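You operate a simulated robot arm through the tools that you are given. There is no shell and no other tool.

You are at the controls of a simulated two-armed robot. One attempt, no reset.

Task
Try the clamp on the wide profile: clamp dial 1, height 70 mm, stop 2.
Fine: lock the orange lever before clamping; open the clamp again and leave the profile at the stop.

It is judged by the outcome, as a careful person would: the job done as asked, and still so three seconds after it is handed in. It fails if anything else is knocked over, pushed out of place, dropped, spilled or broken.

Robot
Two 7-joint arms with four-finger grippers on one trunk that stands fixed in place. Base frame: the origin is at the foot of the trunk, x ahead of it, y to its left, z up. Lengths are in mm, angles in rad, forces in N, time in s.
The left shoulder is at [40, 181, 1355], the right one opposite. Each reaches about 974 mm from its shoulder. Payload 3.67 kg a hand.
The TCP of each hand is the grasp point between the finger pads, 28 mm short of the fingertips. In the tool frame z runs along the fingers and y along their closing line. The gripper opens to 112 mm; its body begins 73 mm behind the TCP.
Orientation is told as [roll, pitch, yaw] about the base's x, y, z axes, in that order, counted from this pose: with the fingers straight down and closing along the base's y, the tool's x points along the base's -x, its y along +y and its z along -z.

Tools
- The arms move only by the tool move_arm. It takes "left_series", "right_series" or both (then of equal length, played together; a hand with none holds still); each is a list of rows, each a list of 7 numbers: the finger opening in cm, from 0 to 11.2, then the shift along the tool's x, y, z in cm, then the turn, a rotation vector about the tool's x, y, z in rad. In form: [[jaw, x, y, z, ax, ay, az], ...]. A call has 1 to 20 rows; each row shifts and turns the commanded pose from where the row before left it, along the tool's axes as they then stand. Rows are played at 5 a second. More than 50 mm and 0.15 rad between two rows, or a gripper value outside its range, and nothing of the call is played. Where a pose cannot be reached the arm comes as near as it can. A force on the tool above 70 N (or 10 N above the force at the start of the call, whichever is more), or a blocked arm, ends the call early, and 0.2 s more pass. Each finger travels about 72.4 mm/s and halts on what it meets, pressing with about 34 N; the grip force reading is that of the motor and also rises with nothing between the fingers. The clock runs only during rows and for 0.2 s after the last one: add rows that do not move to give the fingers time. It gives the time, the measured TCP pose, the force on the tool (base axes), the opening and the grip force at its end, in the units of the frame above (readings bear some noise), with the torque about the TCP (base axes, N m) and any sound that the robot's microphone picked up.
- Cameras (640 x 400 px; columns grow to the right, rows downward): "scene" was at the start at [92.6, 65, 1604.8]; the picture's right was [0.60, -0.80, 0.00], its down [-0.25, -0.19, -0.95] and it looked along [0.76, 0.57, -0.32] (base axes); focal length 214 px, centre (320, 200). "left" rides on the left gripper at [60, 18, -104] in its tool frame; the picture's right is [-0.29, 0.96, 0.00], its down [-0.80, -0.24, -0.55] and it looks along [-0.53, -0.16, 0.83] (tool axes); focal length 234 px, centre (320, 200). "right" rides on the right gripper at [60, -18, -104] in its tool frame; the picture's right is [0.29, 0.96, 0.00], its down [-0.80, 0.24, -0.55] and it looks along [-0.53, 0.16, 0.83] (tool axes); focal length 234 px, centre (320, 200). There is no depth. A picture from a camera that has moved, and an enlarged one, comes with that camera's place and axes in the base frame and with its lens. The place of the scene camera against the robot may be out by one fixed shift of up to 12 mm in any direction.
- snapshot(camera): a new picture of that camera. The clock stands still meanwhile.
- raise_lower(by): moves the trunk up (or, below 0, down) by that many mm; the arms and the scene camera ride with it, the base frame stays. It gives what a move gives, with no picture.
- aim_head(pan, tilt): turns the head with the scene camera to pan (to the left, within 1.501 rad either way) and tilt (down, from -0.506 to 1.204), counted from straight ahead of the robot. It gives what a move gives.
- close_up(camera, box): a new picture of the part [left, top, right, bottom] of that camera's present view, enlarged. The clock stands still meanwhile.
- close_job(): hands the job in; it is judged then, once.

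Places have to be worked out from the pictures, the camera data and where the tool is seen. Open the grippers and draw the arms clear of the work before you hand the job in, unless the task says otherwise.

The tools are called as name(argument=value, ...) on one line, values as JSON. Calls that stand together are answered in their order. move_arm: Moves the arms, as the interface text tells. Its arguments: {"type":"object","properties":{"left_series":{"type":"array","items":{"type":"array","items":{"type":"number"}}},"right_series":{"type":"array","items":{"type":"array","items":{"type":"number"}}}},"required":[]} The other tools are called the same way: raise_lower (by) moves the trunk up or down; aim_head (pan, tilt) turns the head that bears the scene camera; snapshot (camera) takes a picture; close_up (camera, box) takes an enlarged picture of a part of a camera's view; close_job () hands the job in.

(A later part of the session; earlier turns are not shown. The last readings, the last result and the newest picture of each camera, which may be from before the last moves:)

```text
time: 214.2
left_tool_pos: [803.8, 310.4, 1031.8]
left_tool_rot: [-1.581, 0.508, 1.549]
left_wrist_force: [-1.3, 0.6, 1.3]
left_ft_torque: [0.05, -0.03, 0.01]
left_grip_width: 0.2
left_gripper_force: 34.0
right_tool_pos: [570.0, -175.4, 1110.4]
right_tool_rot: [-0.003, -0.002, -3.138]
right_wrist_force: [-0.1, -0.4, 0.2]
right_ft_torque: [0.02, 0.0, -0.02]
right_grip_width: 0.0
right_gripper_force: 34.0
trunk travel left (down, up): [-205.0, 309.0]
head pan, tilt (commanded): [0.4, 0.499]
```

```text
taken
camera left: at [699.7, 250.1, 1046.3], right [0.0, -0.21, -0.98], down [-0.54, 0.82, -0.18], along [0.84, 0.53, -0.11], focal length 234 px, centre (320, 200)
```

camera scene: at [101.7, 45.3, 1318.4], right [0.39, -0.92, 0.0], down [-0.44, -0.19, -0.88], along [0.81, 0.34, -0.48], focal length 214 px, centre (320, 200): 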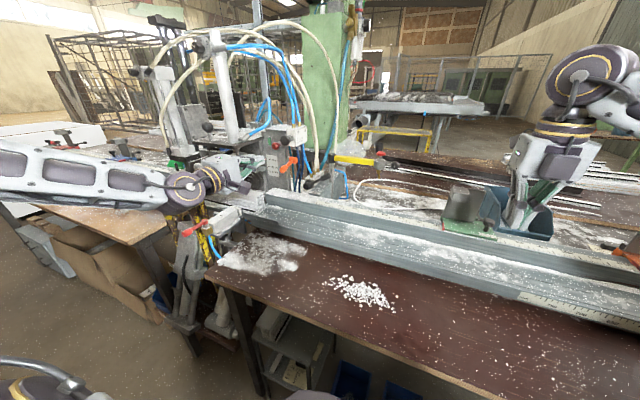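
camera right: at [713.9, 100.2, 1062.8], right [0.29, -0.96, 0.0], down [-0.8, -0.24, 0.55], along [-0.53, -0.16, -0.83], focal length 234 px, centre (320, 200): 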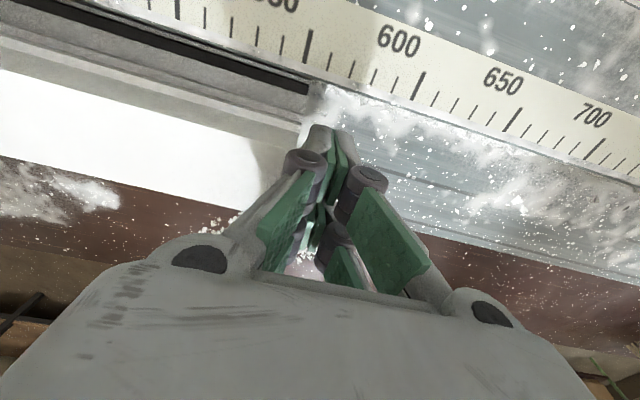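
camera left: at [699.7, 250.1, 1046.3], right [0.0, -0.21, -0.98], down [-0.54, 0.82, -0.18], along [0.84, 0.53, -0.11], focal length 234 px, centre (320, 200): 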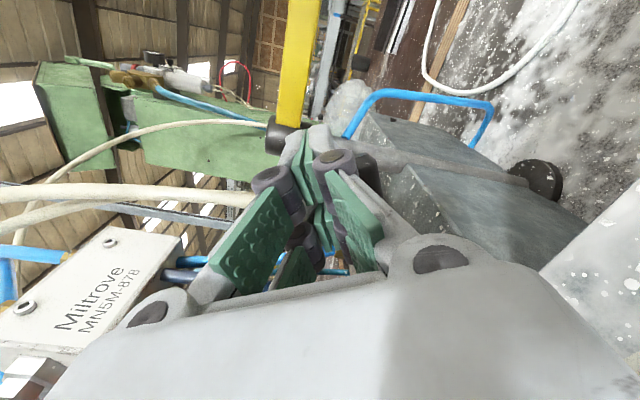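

Just touching at the lever's end. I press down stepwise.

move_arm(left_series=[[0, 0, 0.4, 0, 0, 0, 0], [0, 0, 0.4, 0, 0, 0, 0], [0, 0, 0.4, 0, 0, 0, 0], [0, 0, 0, 0, 0, 0, 0]])

move_arm(left_series=[[0, 0, 0.3, 0, 0, 0, 0], [0, 0, 0, 0, 0, 0, 0]])

snapshot(camera="left")

```text
time: 215.2
left_tool_pos: [803.0, 308.6, 1031.7]
left_tool_rot: [-1.601, 0.508, 1.547]
left_wrist_force: [-4.3, 24.7, 33.5]
left_ft_torque: [0.99, -0.59, 0.61]
left_grip_width: 0.0
left_gripper_force: 34.2
right_tool_pos: [565.0, -174.8, 1112.4]
right_tool_rot: [-0.001, 0.004, -3.138]
right_wrist_force: [-0.7, 0.4, 0.6]
right_ft_torque: [-0.01, -0.04, -0.01]
right_grip_width: 0.2
right_gripper_force: 34.2
trunk travel left (down, up): [-205.0, 309.0]
head pan, tilt (commanded): [0.4, 0.499]
```

```text
time: 215.8
left_tool_pos: [802.2, 309.1, 1031.2]
left_tool_rot: [-1.607, 0.509, 1.543]
left_wrist_force: [-6.0, 29.3, 36.6]
left_ft_torque: [1.14, -0.74, 0.68]
left_grip_width: 0.0
left_gripper_force: 34.0
right_tool_pos: [565.1, -173.6, 1113.6]
right_tool_rot: [0.0, 0.004, -3.139]
right_wrist_force: [-0.4, 0.2, 0.8]
right_ft_torque: [0.03, 0.02, 0.03]
right_grip_width: 0.1
right_gripper_force: 34.4
trunk travel left (down, up): [-205.0, 309.0]
head pan, tilt (commanded): [0.4, 0.499]
```

```text
taken
camera left: at [698.2, 247.8, 1043.0], right [0.03, -0.22, -0.98], down [-0.54, 0.82, -0.2], along [0.84, 0.53, -0.09], focal length 234 px, centre (320, 200)
```

left: 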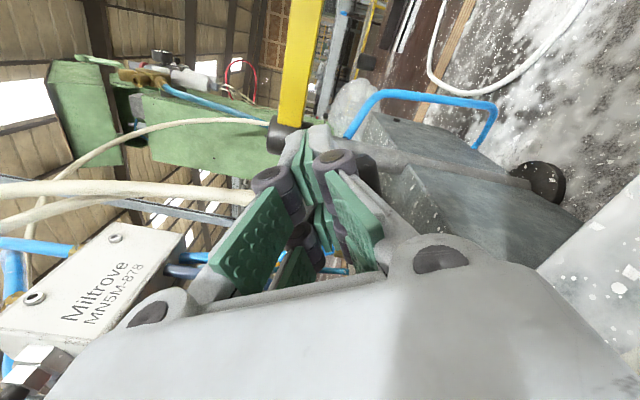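

Still rigid at 47 N, so down is also a hard stop. Perhaps the lever swings toward or away from me instead. I test by pushing gently on its end in +x.

move_arm(left_series=[[0, 0, -1.6, 0, 0, 0, 0], [0, 0, -0.5, -3.5, 0, 0, 0], [0, 0, 0, -2.0, 0, 0, 0], [0, 0, 2.2, 0, 0, 0, 0], [0, 0, 1.4, 0, 0, 0, 0], [0, 0, 0, 0, 0, 0, 0]])

snapshot(camera="left")

```text
time: 217.2
left_tool_pos: [749.5, 295.1, 1005.7]
left_tool_rot: [-1.58, 0.507, 1.549]
left_wrist_force: [-0.2, 0.1, -0.3]
left_ft_torque: [0.0, -0.01, 0.01]
left_grip_width: 0.4
left_gripper_force: 33.9
right_tool_pos: [569.5, -175.5, 1110.5]
right_tool_rot: [-0.003, -0.001, -3.138]
right_wrist_force: [-0.2, 0.4, -0.4]
right_ft_torque: [0.02, 0.01, -0.01]
right_grip_width: 0.0
right_gripper_force: 33.6
trunk travel left (down, up): [-205.0, 309.0]
head pan, tilt (commanded): [0.4, 0.499]
```

```text
taken
camera left: at [645.1, 236.1, 1020.6], right [0.0, -0.21, -0.98], down [-0.54, 0.82, -0.18], along [0.84, 0.53, -0.11], focal length 234 px, centre (320, 200)
```

left: 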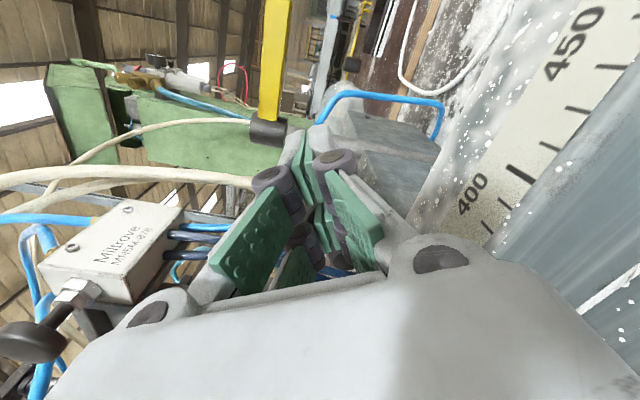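

move_arm(left_series=[[0, 0, -1.2, 0, 0, 0, 0], [0, 0, 0, 2.0, 0, 0, 0], [0, 0, 0, 0.8, 0, 0, 0], [0, 0, 0, 0.5, 0, 0, 0], [0, 0, 0, 0.5, 0, 0, 0], [0, 0, 0, 0.5, 0, 0, 0], [0, 0, 0, 0, 0, 0, 0]])

snapshot(camera="left")

```text
time: 218.8
left_tool_pos: [792.8, 300.9, 1015.7]
left_tool_rot: [-1.581, 0.507, 1.548]
left_wrist_force: [-0.5, 0.4, -0.1]
left_ft_torque: [-0.03, 0.06, 0.0]
left_grip_width: 0.2
left_gripper_force: 34.5
right_tool_pos: [569.3, -175.7, 1109.3]
right_tool_rot: [-0.002, -0.002, -3.138]
right_wrist_force: [0.0, -0.7, 0.1]
right_ft_torque: [0.04, 0.01, 0.01]
right_grip_width: 0.2
right_gripper_force: 34.3
trunk travel left (down, up): [-205.0, 309.0]
head pan, tilt (commanded): [0.4, 0.499]
```

```text
taken
camera left: at [687.8, 241.2, 1031.7], right [0.0, -0.21, -0.98], down [-0.54, 0.82, -0.18], along [0.84, 0.53, -0.11], focal length 234 px, centre (320, 200)
```

left: 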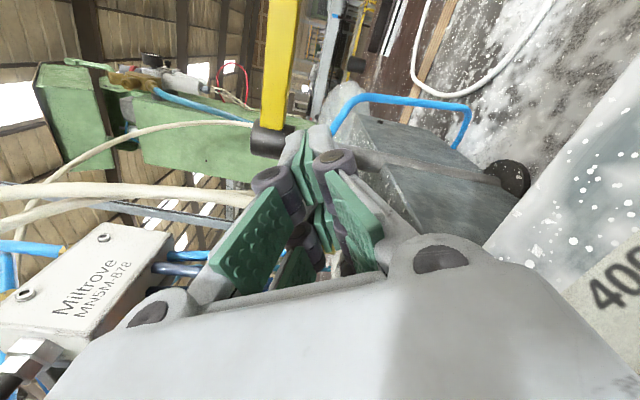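

No contact at x=821, where the lever's end should be, so it may have moved. I back off and look.

move_arm(left_series=[[0, 0, 0, -4.0, 0, 0, 0], [0, 0, 0, -4.5, 0, 0, 0], [0, 0, 0, -4.5, 0, 0, 0], [0, 0, -2.0, -2.0, 0, 0, 0], [0, 0, 0, 0, 0, 0, 0]])

close_up(camera="left", box=[300, 50, 460, 190])

close_up(camera="scene", box=[280, 140, 360, 205])

```text
time: 220.1
left_tool_pos: [641.0, 314.5, 1031.9]
left_tool_rot: [-1.578, 0.509, 1.548]
left_wrist_force: [0.8, -0.1, 0.1]
left_ft_torque: [-0.02, 0.01, -0.04]
left_grip_width: 0.1
left_gripper_force: 33.9
right_tool_pos: [571.2, -176.3, 1109.1]
right_tool_rot: [-0.003, -0.001, -3.138]
right_wrist_force: [-0.3, -1.3, -0.6]
right_ft_torque: [-0.03, 0.01, 0.04]
right_grip_width: 0.0
right_gripper_force: 33.9
trunk travel left (down, up): [-205.0, 309.0]
head pan, tilt (commanded): [0.4, 0.499]
```

```text
2.86 times, centred on (380, 120) of left
camera zoom: at [536.7, 254.9, 1046.9], right [0.0, -0.21, -0.98], down [-0.54, 0.82, -0.18], along [0.84, 0.53, -0.11], focal length 669 px, centre (149, 429)
```

zoom: 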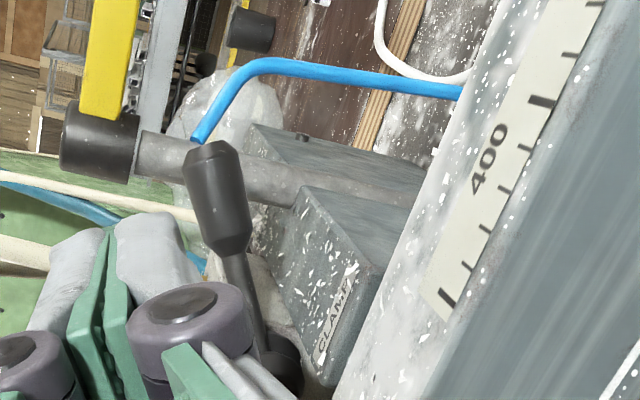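

```text
6.15 times, centred on (320, 172) of scene
camera zoom: at [102.6, 44.2, 1318.4], right [0.39, -0.92, 0.0], down [-0.44, -0.19, -0.88], along [0.81, 0.34, -0.48], focal length 1320 px, centre (320, 369)
```

zoom: 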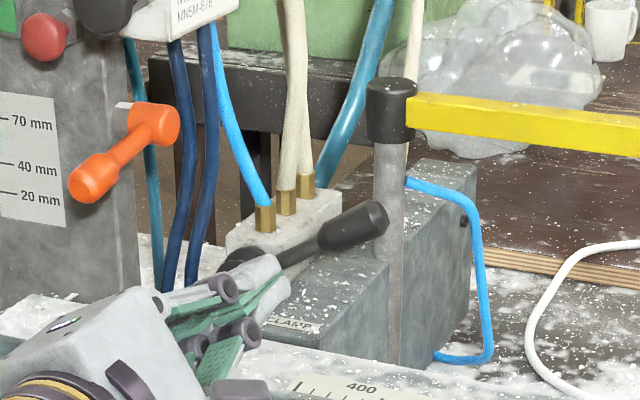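

The lever's end is actually a bit deeper (x≈829), so my earlier grips only caught its edge. I now go in deeper with the open fingers, then close squarely on the grip.

move_arm(left_series=[[4.8, -0.64, 0.8, 3.0, 0, 0, 0], [4.8, -0.64, 0.8, 3.0, 0, 0, 0], [4.8, 0, 0, 4.0, 0, 0, 0], [4.8, 0, 0, 3.5, 0, 0, 0], [4.8, 0, 0, 2.5, 0, 0, 0], [4.8, 0, 0, 1.0, 0, 0, 0], [4.8, 0, 0, 0, 0, 0, 0]])

snapshot(camera="left")

```text
time: 221.7
left_tool_pos: [812.1, 313.4, 1012.9]
left_tool_rot: [-1.58, 0.508, 1.547]
left_wrist_force: [-0.9, 0.2, -0.5]
left_ft_torque: [-0.04, 0.0, -0.02]
left_grip_width: 48.1
left_gripper_force: 0.0
right_tool_pos: [569.4, -176.8, 1111.3]
right_tool_rot: [-0.002, -0.001, -3.139]
right_wrist_force: [-0.2, 0.3, 1.5]
right_ft_torque: [0.02, -0.01, -0.01]
right_grip_width: 0.0
right_gripper_force: 34.1
trunk travel left (down, up): [-205.0, 309.0]
head pan, tilt (commanded): [0.4, 0.499]
```

```text
taken
camera left: at [707.7, 253.5, 1027.9], right [0.0, -0.21, -0.98], down [-0.54, 0.82, -0.18], along [0.84, 0.53, -0.11], focal length 234 px, centre (320, 200)
```

left: 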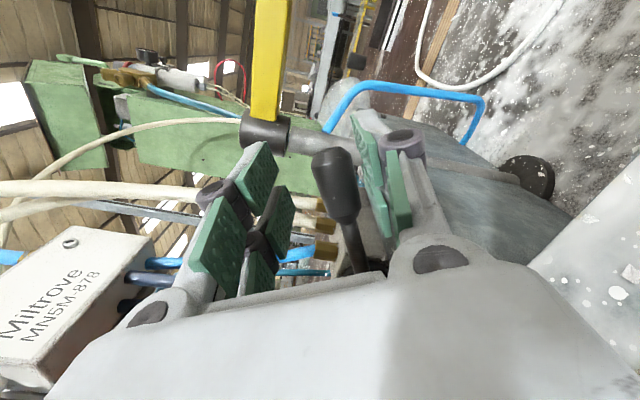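

move_arm(left_series=[[4.8, 0, 0.3, 0.6, 0, 0, 0], [4.8, 0, 0, 0.6, 0, 0, 0], [4.8, 0, 0, 0, 0, 0, 0]])

move_arm(left_series=[[3, 0, 0, 0, 0, 0, 0], [1.5, 0, 0, 0, 0, 0, 0], [1.5, 0, 0, 0, 0, 0, 0], [1.5, 0, 0, 0, 0, 0, 0]])

snapshot(camera="left")

```text
time: 222.4
left_tool_pos: [824.1, 312.5, 1010.4]
left_tool_rot: [-1.581, 0.508, 1.548]
left_wrist_force: [-0.2, 0.6, -0.5]
left_ft_torque: [0.01, -0.01, 0.0]
left_grip_width: 47.8
left_gripper_force: 0.0
right_tool_pos: [570.7, -176.9, 1110.8]
right_tool_rot: [-0.002, -0.002, -3.138]
right_wrist_force: [-0.7, 0.3, 0.6]
right_ft_torque: [-0.01, 0.01, 0.0]
right_grip_width: 0.2
right_gripper_force: 33.5
trunk travel left (down, up): [-205.0, 309.0]
head pan, tilt (commanded): [0.4, 0.499]
```

```text
time: 223.4
left_tool_pos: [825.5, 309.1, 1007.1]
left_tool_rot: [-1.573, 0.507, 1.548]
left_wrist_force: [-6.4, -11.7, -17.2]
left_ft_torque: [-0.07, 0.29, 0.15]
left_grip_width: 22.3
left_gripper_force: 44.9
right_tool_pos: [569.6, -176.9, 1108.7]
right_tool_rot: [-0.003, -0.001, -3.139]
right_wrist_force: [0.3, 0.4, 0.9]
right_ft_torque: [-0.01, -0.02, 0.0]
right_grip_width: 0.0
right_gripper_force: 33.9
trunk travel left (down, up): [-205.0, 309.0]
head pan, tilt (commanded): [0.4, 0.499]
```

```text
taken
camera left: at [720.2, 250.7, 1021.6], right [0.0, -0.21, -0.98], down [-0.54, 0.83, -0.18], along [0.84, 0.52, -0.12], focal length 234 px, centre (320, 200)
```

left: 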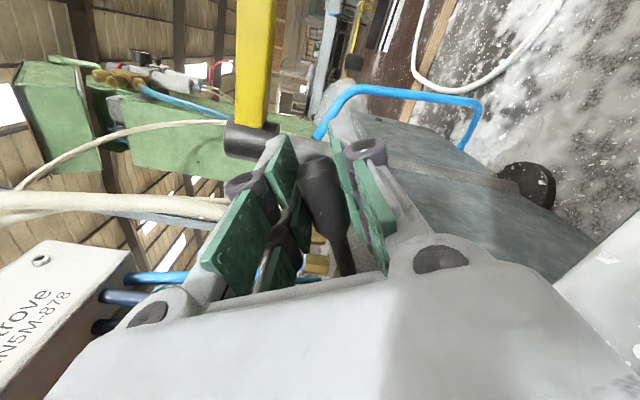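

A solid grip now. I turn it upward about its hub in small steps and read the response.

move_arm(left_series=[[1.5, -0.01, -0.427, 0, 0, 0, -0.05], [1.5, -0.01, -0.427, 0, 0, 0, -0.05], [1.5, 0, 0, 0, 0, 0, 0]])

snapshot(camera="left")

```text
time: 224.2
left_tool_pos: [824.7, 310.2, 1006.9]
left_tool_rot: [-1.555, 0.606, 1.551]
left_wrist_force: [-1.3, -25.9, -36.6]
left_ft_torque: [0.61, 0.11, -0.54]
left_grip_width: 22.8
left_gripper_force: 44.6
right_tool_pos: [575.5, -177.3, 1108.4]
right_tool_rot: [-0.004, -0.005, -3.137]
right_wrist_force: [-0.4, -0.2, -0.3]
right_ft_torque: [0.01, -0.04, 0.0]
right_grip_width: 0.1
right_gripper_force: 34.4
trunk travel left (down, up): [-205.0, 309.0]
head pan, tilt (commanded): [0.4, 0.499]
```

```text
taken
camera left: at [720.6, 253.5, 1029.7], right [-0.02, -0.31, -0.95], down [-0.53, 0.81, -0.25], along [0.84, 0.5, -0.18], focal length 234 px, centre (320, 200)
```

left: 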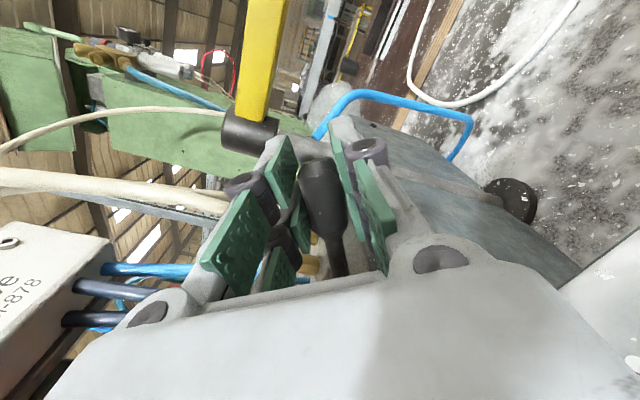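

45 N with no motion yet. One more small step up.

move_arm(left_series=[[1.5, 0, -0.25, 0, 0, 0, -0.02], [1.5, 0, 0, 0, 0, 0, 0], [1.5, 0, -0.15, 0, 0, 0, -0.01], [1.5, 0, 0, 0, 0, 0, 0]])

```text
time: 225.2
left_tool_pos: [825.9, 311.2, 1006.4]
left_tool_rot: [-1.546, 0.637, 1.555]
left_wrist_force: [0.6, -35.9, -42.3]
left_ft_torque: [0.37, 0.16, -0.66]
left_grip_width: 23.2
left_gripper_force: 45.1
right_tool_pos: [573.8, -178.0, 1106.8]
right_tool_rot: [-0.003, -0.007, -3.139]
right_wrist_force: [-0.1, 0.2, 0.1]
right_ft_torque: [0.02, 0.02, -0.01]
right_grip_width: 0.0
right_gripper_force: 33.9
trunk travel left (down, up): [-205.0, 309.0]
head pan, tilt (commanded): [0.4, 0.499]
```

No movement upward at 55 N. I go back to neutral and test downward with this solid grip.

move_arm(left_series=[[1.5, 0, 0.6, 0, 0, 0, 0.06], [1.5, 0, 0.6, 0, 0, 0, 0.06], [1.5, 0, 0.5, 0, 0, 0, 0.05], [1.5, 0, 0.5, 0, 0, 0, 0.05], [1.5, 0, 0, 0, 0, 0, 0]])

snapshot(camera="left")

```text
time: 226.4
left_tool_pos: [823.8, 308.2, 1005.8]
left_tool_rot: [-1.587, 0.418, 1.551]
left_wrist_force: [4.7, -5.4, 0.9]
left_ft_torque: [-1.24, -0.32, -0.25]
left_grip_width: 23.2
left_gripper_force: 45.2
right_tool_pos: [570.1, -176.6, 1110.1]
right_tool_rot: [-0.002, -0.003, -3.138]
right_wrist_force: [0.0, -0.2, -0.4]
right_ft_torque: [-0.01, -0.01, -0.04]
right_grip_width: 0.0
right_gripper_force: 34.6
trunk travel left (down, up): [-205.0, 309.0]
head pan, tilt (commanded): [0.4, 0.499]
```

```text
taken
camera left: at [720.3, 247.7, 1014.3], right [0.01, -0.13, -0.99], down [-0.54, 0.83, -0.11], along [0.84, 0.54, -0.06], focal length 234 px, centre (320, 200)
```

left: 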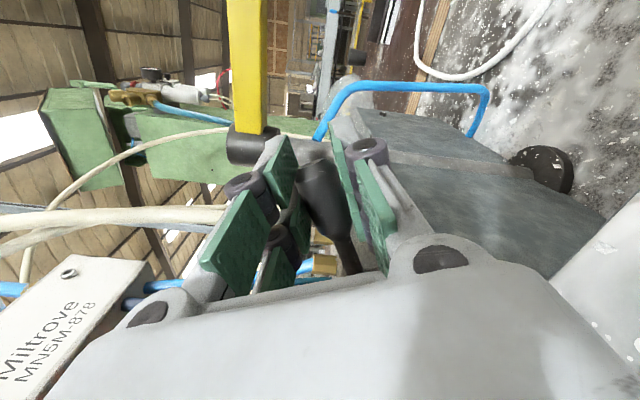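

Neutral now. I test pulling the lever toward me (−x).

move_arm(left_series=[[1.5, 0, 0, -0.6, 0, 0, 0], [1.5, 0, 0, -0.6, 0, 0, 0], [1.5, 0, 0, 0, 0, 0, 0]])

snapshot(camera="left")

```text
time: 227.2
left_tool_pos: [813.5, 305.4, 1004.7]
left_tool_rot: [-1.585, 0.417, 1.547]
left_wrist_force: [18.6, -2.8, 13.0]
left_ft_torque: [-0.86, -0.82, -1.31]
left_grip_width: 22.8
left_gripper_force: 45.1
right_tool_pos: [569.8, -177.0, 1108.9]
right_tool_rot: [-0.003, -0.003, -3.138]
right_wrist_force: [0.8, 0.9, -0.6]
right_ft_torque: [0.02, -0.02, 0.0]
right_grip_width: 0.1
right_gripper_force: 33.8
trunk travel left (down, up): [-205.0, 309.0]
head pan, tilt (commanded): [0.4, 0.499]
```

```text
taken
camera left: at [708.7, 246.1, 1014.2], right [0.01, -0.12, -0.99], down [-0.54, 0.84, -0.11], along [0.84, 0.53, -0.06], focal length 234 px, centre (320, 200)
```

left: 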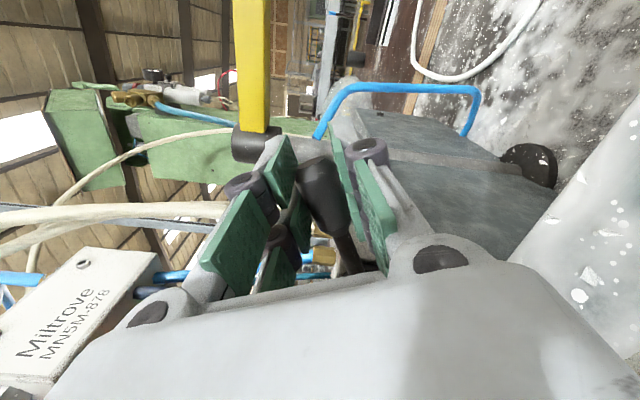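

The lever follows toward me: the hand moved 10 mm in −x with the lever still between the pads, at only about 19 N. So it swings horizontally. I keep pulling it toward me along that arc.

move_arm(left_series=[[1.5, 0, 0, -0.6, 0, 0, 0], [1.5, 0, 0, -0.6, 0, 0, 0], [1.5, -0.1, 0, -0.6, 0, 0, 0], [1.5, 0, 0, 0, 0, 0, 0]])

snapshot(camera="left")

close_up(camera="scene", box=[280, 140, 360, 205])

```text
time: 228.2
left_tool_pos: [793.4, 305.6, 1006.0]
left_tool_rot: [-1.586, 0.418, 1.545]
left_wrist_force: [15.2, -7.3, 20.7]
left_ft_torque: [-0.85, -0.66, -1.34]
left_grip_width: 23.1
left_gripper_force: 44.8
right_tool_pos: [569.5, -179.0, 1109.4]
right_tool_rot: [-0.004, -0.001, -3.14]
right_wrist_force: [-0.6, 0.1, 0.2]
right_ft_torque: [0.03, 0.0, -0.03]
right_grip_width: 0.2
right_gripper_force: 33.8
trunk travel left (down, up): [-205.0, 309.0]
head pan, tilt (commanded): [0.4, 0.499]
```

```text
taken
camera left: at [689.4, 245.5, 1014.2], right [0.01, -0.12, -0.99], down [-0.54, 0.84, -0.11], along [0.84, 0.53, -0.06], focal length 234 px, centre (320, 200)
```

left: 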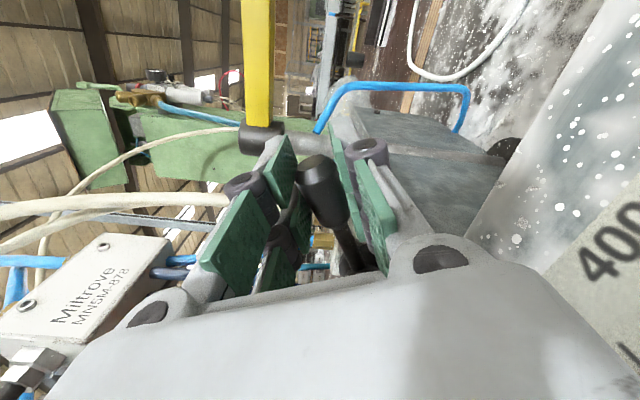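

```text
6.15 times, centred on (320, 172) of scene
camera zoom: at [101.0, 42.5, 1318.6], right [0.39, -0.92, 0.0], down [-0.44, -0.18, -0.88], along [0.81, 0.34, -0.48], focal length 1320 px, centre (320, 369)
```

zoom: 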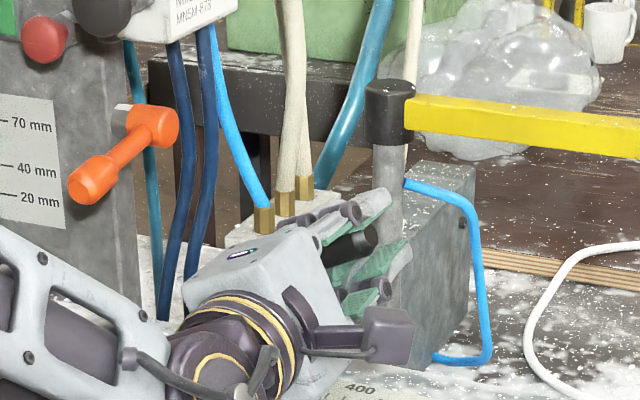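

The lever keeps following with about 15–20 N. I continue along the arc toward me.

move_arm(left_series=[[1.5, -0.15, 0, -0.7, 0, 0, 0], [1.5, -0.2, 0, -0.7, 0, 0, 0], [1.5, -0.25, 0, -0.7, 0, 0, 0], [1.5, 0, 0, 0, 0, 0, 0]])

snapshot(camera="left")

close_up(camera="scene", box=[200, 130, 340, 230])

```text
time: 229.2
left_tool_pos: [773.3, 310.2, 1005.1]
left_tool_rot: [-1.587, 0.42, 1.54]
left_wrist_force: [12.2, -10.6, 30.2]
left_ft_torque: [-0.82, -0.55, -1.42]
left_grip_width: 23.6
left_gripper_force: 45.7
right_tool_pos: [568.5, -178.7, 1110.1]
right_tool_rot: [-0.003, 0.001, -3.14]
right_wrist_force: [0.4, 0.6, 0.4]
right_ft_torque: [0.0, 0.01, -0.01]
right_grip_width: 0.0
right_gripper_force: 34.4
trunk travel left (down, up): [-205.0, 309.0]
head pan, tilt (commanded): [0.4, 0.499]
```

```text
taken
camera left: at [668.3, 249.5, 1013.4], right [0.01, -0.13, -0.99], down [-0.53, 0.84, -0.11], along [0.85, 0.53, -0.06], focal length 234 px, centre (320, 200)
```

left: 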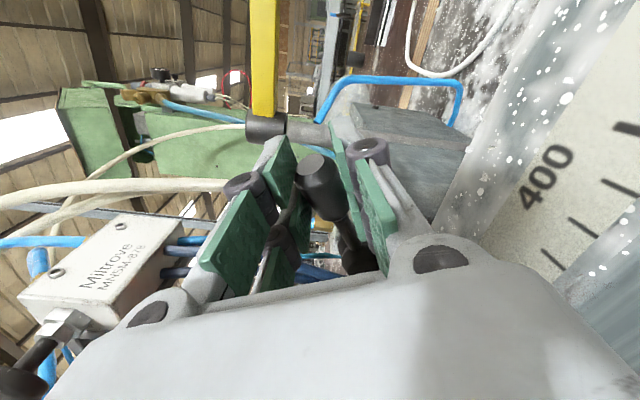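

```text
4.00 times, centred on (270, 180) of scene
camera zoom: at [99.8, 41.5, 1318.8], right [0.39, -0.92, 0.0], down [-0.44, -0.18, -0.88], along [0.81, 0.34, -0.48], focal length 858 px, centre (520, 280)
```

zoom: 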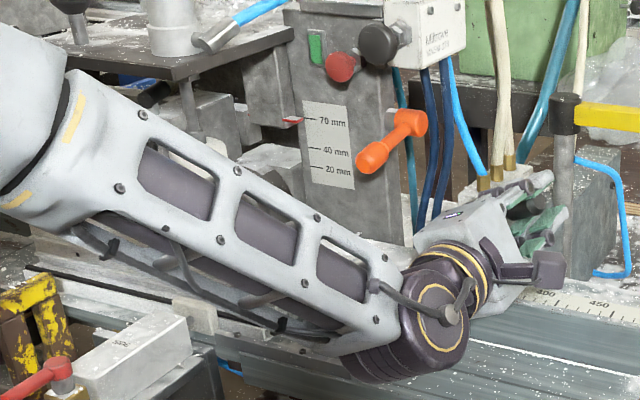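

Still following. I continue, allowing it to rise a little as the force suggests.

move_arm(left_series=[[1.5, -0.2, -0.25, -0.7, 0, 0, 0], [1.5, -0.25, -0.25, -0.7, 0, 0, 0], [1.5, -0.3, -0.2, -0.7, 0, 0, 0], [1.5, 0, 0, 0, 0, 0, 0]])

snapshot(camera="left")

```text
time: 230.2
left_tool_pos: [752.3, 330.5, 996.9]
left_tool_rot: [-1.571, 0.424, 1.557]
left_wrist_force: [-1.8, 2.4, -0.4]
left_ft_torque: [-0.02, -0.07, 0.01]
left_grip_width: 15.8
left_gripper_force: 1.3
right_tool_pos: [570.2, -173.2, 1110.0]
right_tool_rot: [0.0, -0.001, -3.137]
right_wrist_force: [0.7, 0.7, 0.2]
right_ft_torque: [0.0, 0.03, 0.0]
right_grip_width: 0.0
right_gripper_force: 33.8
trunk travel left (down, up): [-205.0, 309.0]
head pan, tilt (commanded): [0.4, 0.499]
```

```text
taken
camera left: at [647.5, 269.0, 1007.4], right [0.0, -0.13, -0.99], down [-0.54, 0.83, -0.11], along [0.84, 0.54, -0.07], focal length 234 px, centre (320, 200)
```

left: 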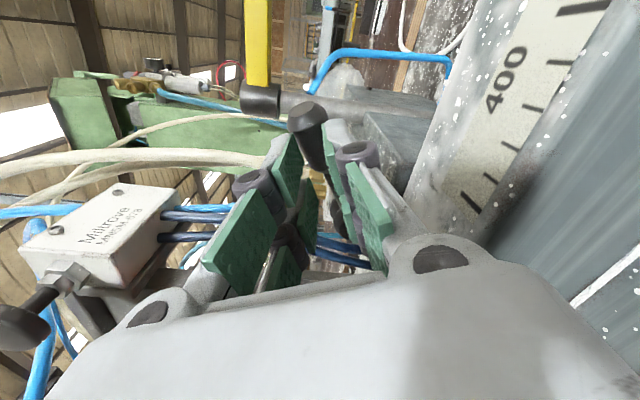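

The lever slipped out of the pads. I open, back off and see where it stands now.

move_arm(left_series=[[4, 0, -0.5, -3.0, 0, 0, 0], [4, 0, -1.0, -4.5, 0, 0, 0], [4, 0, -1.0, -4.5, 0, 0, 0], [0, 0, 0, 0, 0, 0, 0], [0, 0, 0, 0, 0, 0, 0]])

close_up(camera="left", box=[280, 50, 420, 180])

close_up(camera="scene", box=[280, 140, 360, 205])

close_up(camera="scene", box=[200, 130, 300, 210])

```text
time: 231.4
left_tool_pos: [629.6, 336.7, 1025.9]
left_tool_rot: [-1.58, 0.418, 1.548]
left_wrist_force: [-0.3, 0.3, 0.6]
left_ft_torque: [-0.05, 0.0, 0.01]
left_grip_width: 0.0
left_gripper_force: 34.5
right_tool_pos: [569.3, -176.4, 1110.8]
right_tool_rot: [-0.001, -0.002, -3.139]
right_wrist_force: [0.0, -0.3, -0.2]
right_ft_torque: [-0.01, -0.01, -0.01]
right_grip_width: 0.2
right_gripper_force: 33.8
trunk travel left (down, up): [-205.0, 309.0]
head pan, tilt (commanded): [0.4, 0.499]
```

```text
3.08 times, centred on (350, 115) of left
camera zoom: at [525.1, 276.0, 1033.8], right [0.01, -0.13, -0.99], down [-0.54, 0.84, -0.11], along [0.84, 0.53, -0.06], focal length 720 px, centre (228, 462)
```

zoom: 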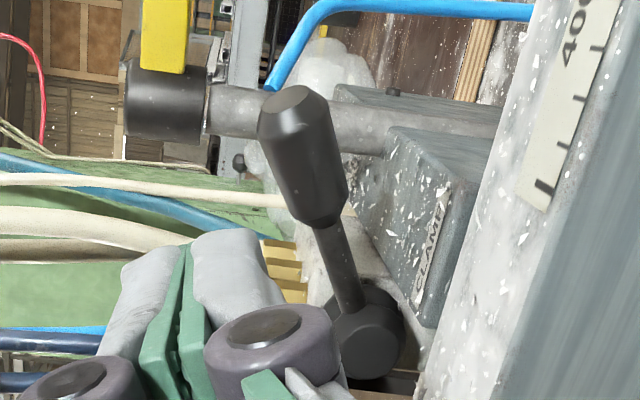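

```text
6.15 times, centred on (320, 172) of scene
camera zoom: at [101.2, 44.6, 1318.5], right [0.39, -0.92, 0.0], down [-0.44, -0.19, -0.88], along [0.81, 0.34, -0.48], focal length 1320 px, centre (320, 369)
```

zoom: 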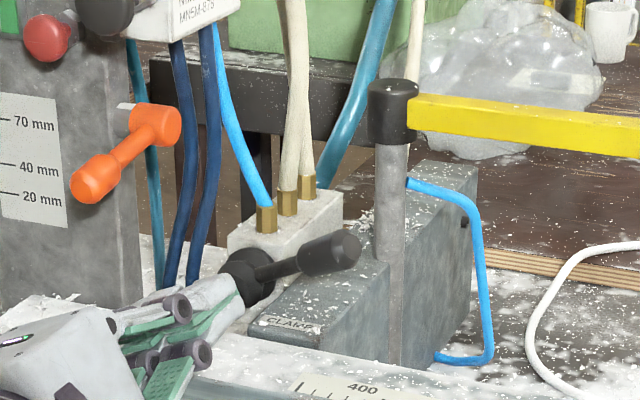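

```text
5.00 times, centred on (250, 170) of scene
camera zoom: at [101.2, 44.6, 1318.5], right [0.39, -0.92, 0.0], down [-0.44, -0.19, -0.88], along [0.81, 0.34, -0.48], focal length 1072 px, centre (670, 350)
```

zoom: 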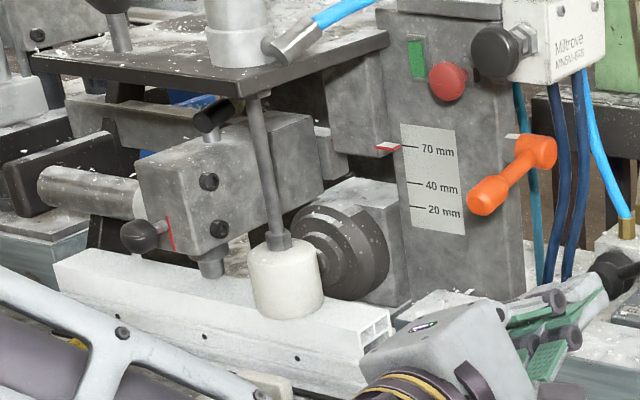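

The clamp has come down: its rod is extended and the pad presses on the profile. I look closely at the clamped state.

close_up(camera="scene", box=[225, 150, 290, 205])

move_arm(left_series=[[0, 0, 0, 0, 0, 0, 0], [0, 0, 0, 0, 0, 0, 0], [0, 0, 0, 0, 0, 0, 0], [0, 0, 0, 0, 0, 0, 0], [0, 0, 0, 0, 0, 0, 0]])

close_up(camera="scene", box=[225, 150, 290, 205])

```text
7.27 times, centred on (258, 178) of scene
camera zoom: at [101.2, 44.6, 1318.5], right [0.39, -0.92, 0.0], down [-0.44, -0.19, -0.88], along [0.81, 0.34, -0.48], focal length 1560 px, centre (774, 364)
```

zoom: 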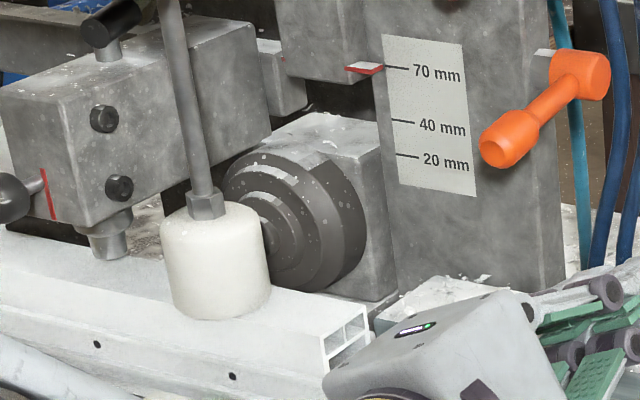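

```text
time: 232.7
left_tool_pos: [629.6, 335.6, 1025.1]
left_tool_rot: [-1.578, 0.417, 1.548]
left_wrist_force: [0.0, 0.4, 0.4]
left_ft_torque: [0.01, -0.02, 0.03]
left_grip_width: 0.0
left_gripper_force: 33.5
right_tool_pos: [570.4, -176.0, 1110.2]
right_tool_rot: [-0.002, -0.002, -3.137]
right_wrist_force: [-0.5, -0.5, 0.8]
right_ft_torque: [-0.02, 0.0, 0.01]
right_grip_width: 0.1
right_gripper_force: 34.2
trunk travel left (down, up): [-205.0, 309.0]
head pan, tilt (commanded): [0.4, 0.499]
```

```text
7.27 times, centred on (258, 178) of scene
camera zoom: at [101.7, 44.5, 1318.5], right [0.39, -0.92, 0.0], down [-0.44, -0.19, -0.88], along [0.81, 0.34, -0.48], focal length 1560 px, centre (774, 364)
```

zoom: 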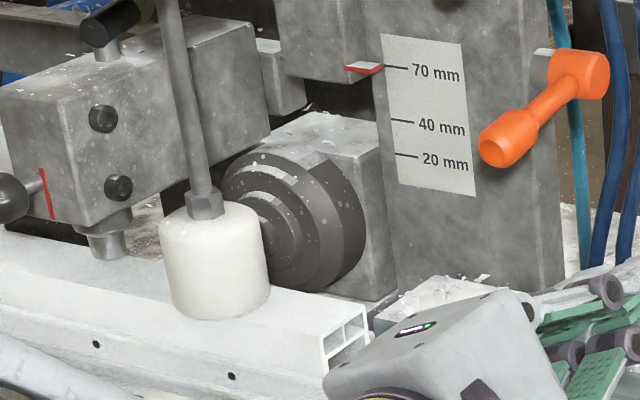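

The clamp holds the profile firmly: height 70, lever locked, dial 1, stop 2. Now I open it again by pushing the lever back (+x) with the closed fingers from the front; its end is at about [778, 299, 1013].

move_arm(left_series=[[0, 1.2, 1.0, 1.5, 0, 0, 0], [0, 1.2, 1.0, 2.0, 0, 0, 0], [0, 0, 0, 4.0, 0, 0, 0], [0, 0, 0, 2.0, 0, 0, 0], [0, 0, 0, 0, 0, 0, 0]])

snapshot(camera="left")

close_up(camera="scene", box=[280, 140, 360, 205])

```text
time: 233.8
left_tool_pos: [726.9, 305.3, 1016.9]
left_tool_rot: [-1.58, 0.416, 1.549]
left_wrist_force: [-0.1, -0.6, -0.3]
left_ft_torque: [0.02, 0.01, 0.04]
left_grip_width: 0.0
left_gripper_force: 34.0
right_tool_pos: [569.5, -175.1, 1109.1]
right_tool_rot: [-0.002, -0.002, -3.137]
right_wrist_force: [0.4, 0.3, -0.1]
right_ft_torque: [-0.01, -0.01, 0.01]
right_grip_width: 0.3
right_gripper_force: 34.1
trunk travel left (down, up): [-205.0, 309.0]
head pan, tilt (commanded): [0.4, 0.499]
```

```text
taken
camera left: at [622.5, 245.2, 1025.7], right [0.01, -0.13, -0.99], down [-0.54, 0.84, -0.11], along [0.84, 0.53, -0.06], focal length 234 px, centre (320, 200)
```

left: 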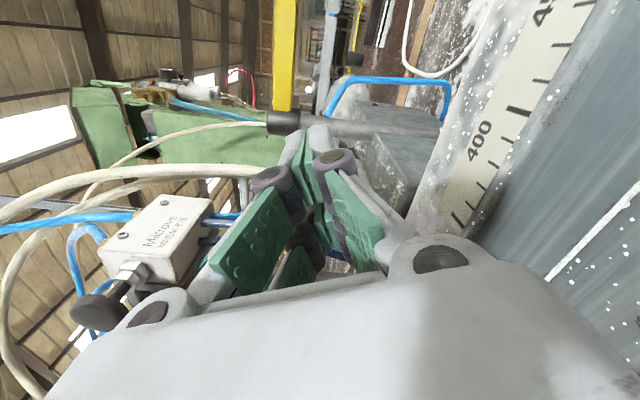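

```text
6.15 times, centred on (320, 172) of scene
camera zoom: at [101.5, 44.6, 1318.5], right [0.39, -0.92, 0.0], down [-0.44, -0.19, -0.88], along [0.81, 0.34, -0.48], focal length 1320 px, centre (320, 369)
```

zoom: 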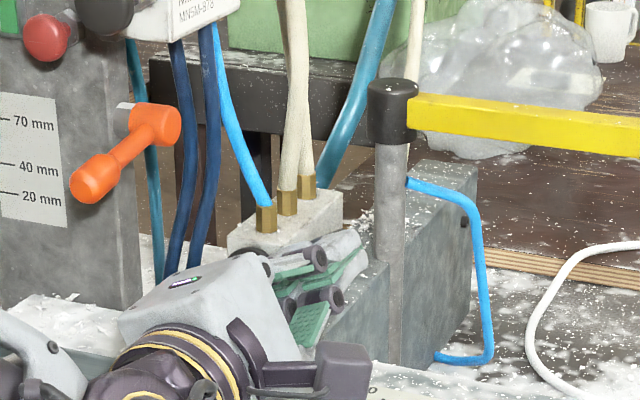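

The fist is in front of the lever. I push it back in small steps.

move_arm(left_series=[[0, 0, 0, 0.8, 0, 0, 0], [0, 0, 0, 0.8, 0, 0, 0], [0, 0, 0, 0.8, 0, 0, 0], [0, 0, 0, 0.8, 0, 0, 0], [0, 0, 0, 0.8, 0, 0, 0], [0, 0, 0, 0, 0, 0, 0]])

close_up(camera="scene", box=[225, 150, 290, 205])

```text
time: 235.2
left_tool_pos: [767.1, 304.3, 1017.1]
left_tool_rot: [-1.581, 0.416, 1.548]
left_wrist_force: [0.6, 0.1, 0.9]
left_ft_torque: [-0.02, 0.01, 0.01]
left_grip_width: 0.0
left_gripper_force: 34.3
right_tool_pos: [570.4, -176.3, 1108.7]
right_tool_rot: [0.0, 0.0, -3.137]
right_wrist_force: [-0.2, -0.4, 0.3]
right_ft_torque: [0.0, 0.01, 0.02]
right_grip_width: 0.2
right_gripper_force: 33.8
trunk travel left (down, up): [-205.0, 309.0]
head pan, tilt (commanded): [0.4, 0.499]
```

```text
7.27 times, centred on (258, 178) of scene
camera zoom: at [101.6, 44.7, 1318.5], right [0.39, -0.92, 0.0], down [-0.44, -0.19, -0.88], along [0.81, 0.34, -0.48], focal length 1560 px, centre (774, 364)
```

zoom: 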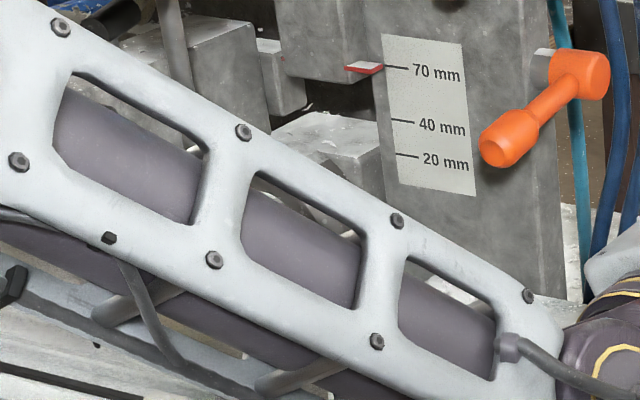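

No contact yet. I continue forward in small steps.

move_arm(left_series=[[0, 0, 0, 0.6, 0, 0, 0], [0, 0, 0, 0.6, 0, 0, 0], [0, 0, 0, 0, 0, 0, 0]])

move_arm(left_series=[[0, 0, 0, 0.6, 0, 0, 0], [0, 0, 0, 0.6, 0, 0, 0], [0, 0, 0, 0, 0, 0, 0]])

snapshot(camera="left")

close_up(camera="scene", box=[280, 140, 360, 205])

```text
time: 236.1
left_tool_pos: [779.7, 304.1, 1017.7]
left_tool_rot: [-1.58, 0.419, 1.548]
left_wrist_force: [-0.5, 0.2, -0.7]
left_ft_torque: [0.02, -0.02, 0.01]
left_grip_width: 0.1
left_gripper_force: 33.9
right_tool_pos: [569.3, -175.9, 1110.2]
right_tool_rot: [-0.001, -0.001, -3.137]
right_wrist_force: [0.6, 0.1, 0.2]
right_ft_torque: [-0.03, -0.03, 0.02]
right_grip_width: 0.3
right_gripper_force: 34.0
trunk travel left (down, up): [-205.0, 309.0]
head pan, tilt (commanded): [0.4, 0.499]
```

```text
time: 236.8
left_tool_pos: [791.1, 302.5, 1017.7]
left_tool_rot: [-1.581, 0.419, 1.55]
left_wrist_force: [-0.6, -0.5, 0.4]
left_ft_torque: [0.0, 0.01, 0.0]
left_grip_width: 0.0
left_gripper_force: 34.0
right_tool_pos: [570.5, -176.5, 1109.8]
right_tool_rot: [-0.002, -0.002, -3.138]
right_wrist_force: [-0.2, 0.0, 0.4]
right_ft_torque: [-0.02, -0.01, -0.01]
right_grip_width: 0.0
right_gripper_force: 34.0
trunk travel left (down, up): [-205.0, 309.0]
head pan, tilt (commanded): [0.4, 0.499]
```

```text
taken
camera left: at [687.3, 243.3, 1026.9], right [0.01, -0.13, -0.99], down [-0.54, 0.84, -0.11], along [0.84, 0.53, -0.06], focal length 234 px, centre (320, 200)
```

left: 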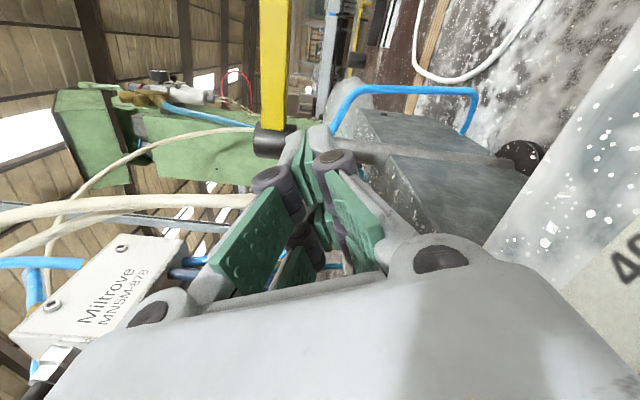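

```text
6.15 times, centred on (320, 172) of scene
camera zoom: at [101.6, 44.4, 1318.5], right [0.39, -0.92, 0.0], down [-0.44, -0.19, -0.88], along [0.81, 0.34, -0.48], focal length 1320 px, centre (320, 369)
```

zoom: 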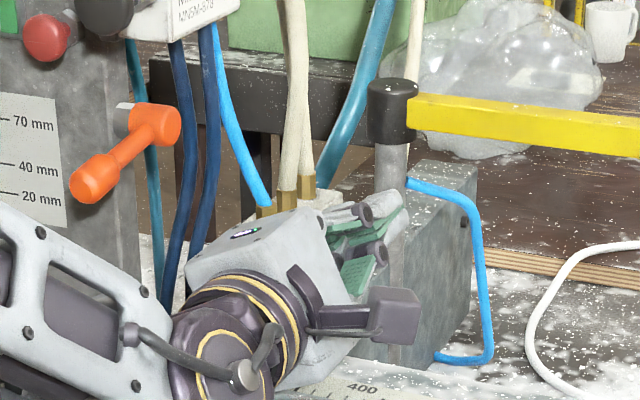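

Still no contact at x=819, so the lever must be elsewhere. I back away and measure it again from two hand views.

move_arm(left_series=[[0, 0, -0.8, -2.0, 0, 0, 0], [0, 0, -1.0, -4.0, 0, 0, 0], [0, 0, -1.0, -4.0, 0, 0, 0], [0, 0, -1.0, -4.0, 0, 0, 0], [0, 0, -1.0, -3.0, 0, 0, 0], [0, 0, 0, 0, 0, 0, 0]])

snapshot(camera="left")

close_up(camera="left", box=[300, 60, 420, 170])

close_up(camera="scene", box=[300, 150, 350, 195])

```text
time: 238.2
left_tool_pos: [619.6, 326.8, 1058.7]
left_tool_rot: [-1.58, 0.418, 1.549]
left_wrist_force: [0.1, -1.0, 0.2]
left_ft_torque: [0.03, -0.03, -0.01]
left_grip_width: 0.0
left_gripper_force: 33.9
right_tool_pos: [569.8, -175.8, 1108.9]
right_tool_rot: [-0.002, -0.002, -3.139]
right_wrist_force: [-0.2, -0.4, 0.1]
right_ft_torque: [0.01, 0.03, 0.02]
right_grip_width: 0.0
right_gripper_force: 34.2
trunk travel left (down, up): [-205.0, 309.0]
head pan, tilt (commanded): [0.4, 0.499]
```

```text
taken
camera left: at [515.8, 265.5, 1067.7], right [0.01, -0.13, -0.99], down [-0.54, 0.84, -0.11], along [0.84, 0.53, -0.06], focal length 234 px, centre (320, 200)
```

left: 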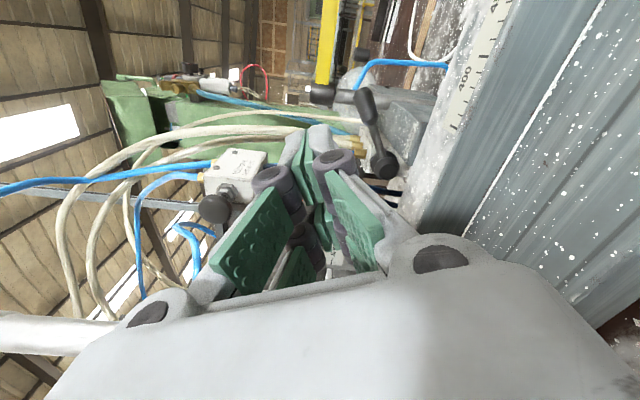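

```text
3.64 times, centred on (360, 115) of left
camera zoom: at [515.8, 265.5, 1067.7], right [0.01, -0.13, -0.99], down [-0.54, 0.84, -0.11], along [0.84, 0.53, -0.06], focal length 852 px, centre (174, 509)
```

zoom: 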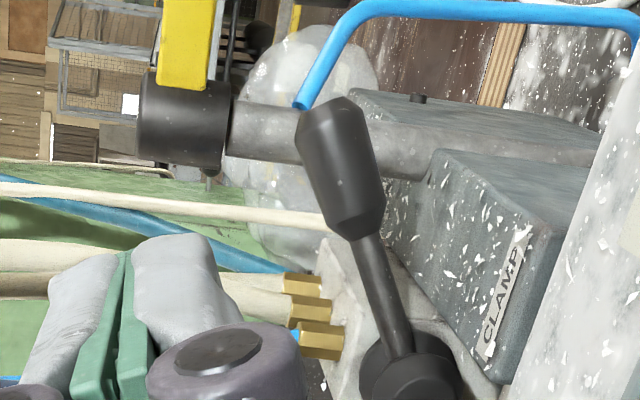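

```text
8.89 times, centred on (325, 172) of scene
camera zoom: at [102.7, 44.3, 1318.4], right [0.39, -0.92, 0.0], down [-0.44, -0.19, -0.88], along [0.81, 0.34, -0.48], focal length 1906 px, centre (276, 444)
```

zoom: 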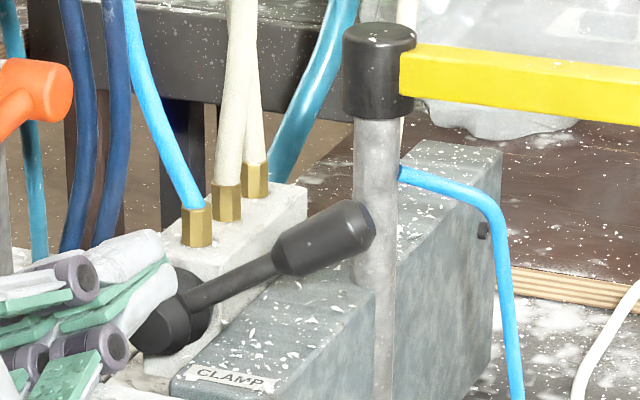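

The lever appears to be back in its original position. I check the clamp pad.

close_up(camera="scene", box=[205, 130, 305, 215])

close_up(camera="scene", box=[280, 140, 360, 205])

```text
4.71 times, centred on (255, 172) of scene
camera zoom: at [102.7, 44.3, 1318.4], right [0.39, -0.92, 0.0], down [-0.44, -0.19, -0.88], along [0.81, 0.34, -0.48], focal length 1009 px, centre (626, 329)
```

zoom: 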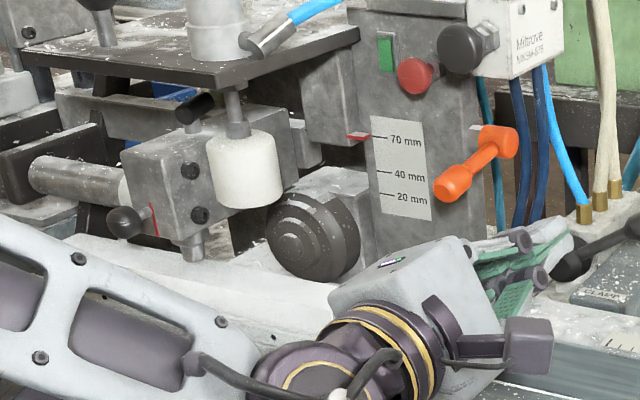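

```text
6.15 times, centred on (320, 172) of scene
camera zoom: at [102.7, 44.3, 1318.4], right [0.39, -0.92, 0.0], down [-0.44, -0.19, -0.88], along [0.81, 0.34, -0.48], focal length 1320 px, centre (320, 369)
```

zoom: 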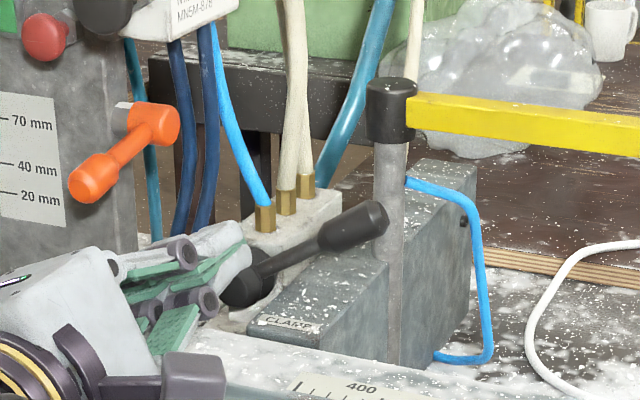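

The clamp is open again: the pad is up and the lever back in its rest position. I retract the left hand and check the profile against the stop.

move_arm(left_series=[[3, 0.5, -2.5, -3.0, 0, 0, 0], [6, 0.5, -2.5, -3.5, 0, 0, 0], [8, 0.5, -2.5, -3.5, 0, 0, 0], [8, 0.5, -2.5, -3.5, 0, 0, 0], [8, 0, 0, 0, 0, 0, 0]])

close_up(camera="scene", box=[180, 160, 240, 210])

snapshot(camera="scene")

```text
time: 239.4
left_tool_pos: [525.5, 366.4, 1167.6]
left_tool_rot: [-1.577, 0.419, 1.548]
left_wrist_force: [1.0, -0.9, 0.7]
left_ft_torque: [0.01, -0.03, -0.01]
left_grip_width: 80.1
left_gripper_force: 0.0
left hand out of reach, approached as far as the arm can: row 3, 4
right_tool_pos: [570.0, -176.2, 1109.5]
right_tool_rot: [-0.001, -0.003, -3.136]
right_wrist_force: [-0.8, -0.3, -0.6]
right_ft_torque: [0.0, 0.02, -0.04]
right_grip_width: 0.0
right_gripper_force: 33.8
trunk travel left (down, up): [-205.0, 309.0]
head pan, tilt (commanded): [0.4, 0.499]
```

```text
8.00 times, centred on (210, 185) of scene
camera zoom: at [102.7, 44.7, 1318.3], right [0.39, -0.92, 0.0], down [-0.44, -0.19, -0.88], along [0.81, 0.34, -0.48], focal length 1716 px, centre (1200, 320)
```

zoom: 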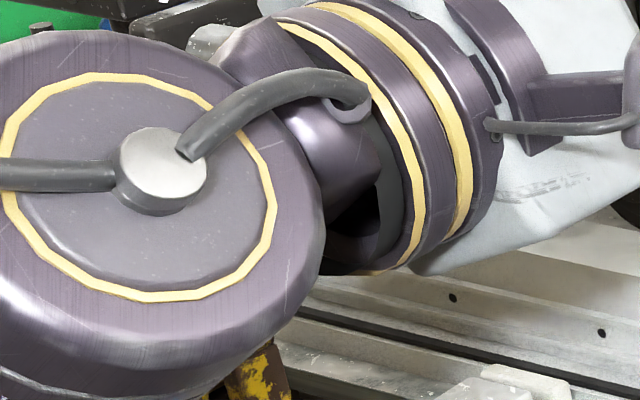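

```text
taken
camera scene: at [102.7, 44.7, 1318.3], right [0.39, -0.92, 0.0], down [-0.44, -0.19, -0.88], along [0.81, 0.34, -0.48], focal length 214 px, centre (320, 200)
```

scene: 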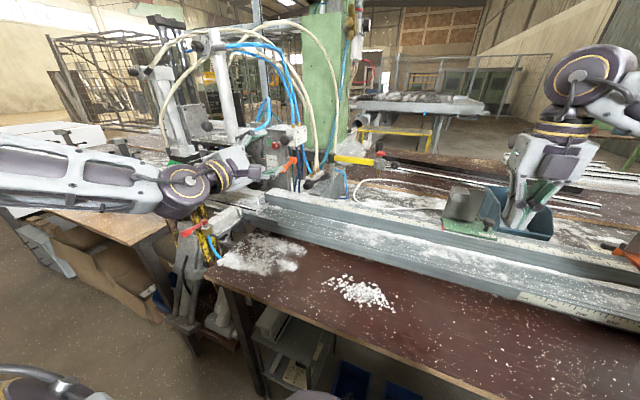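

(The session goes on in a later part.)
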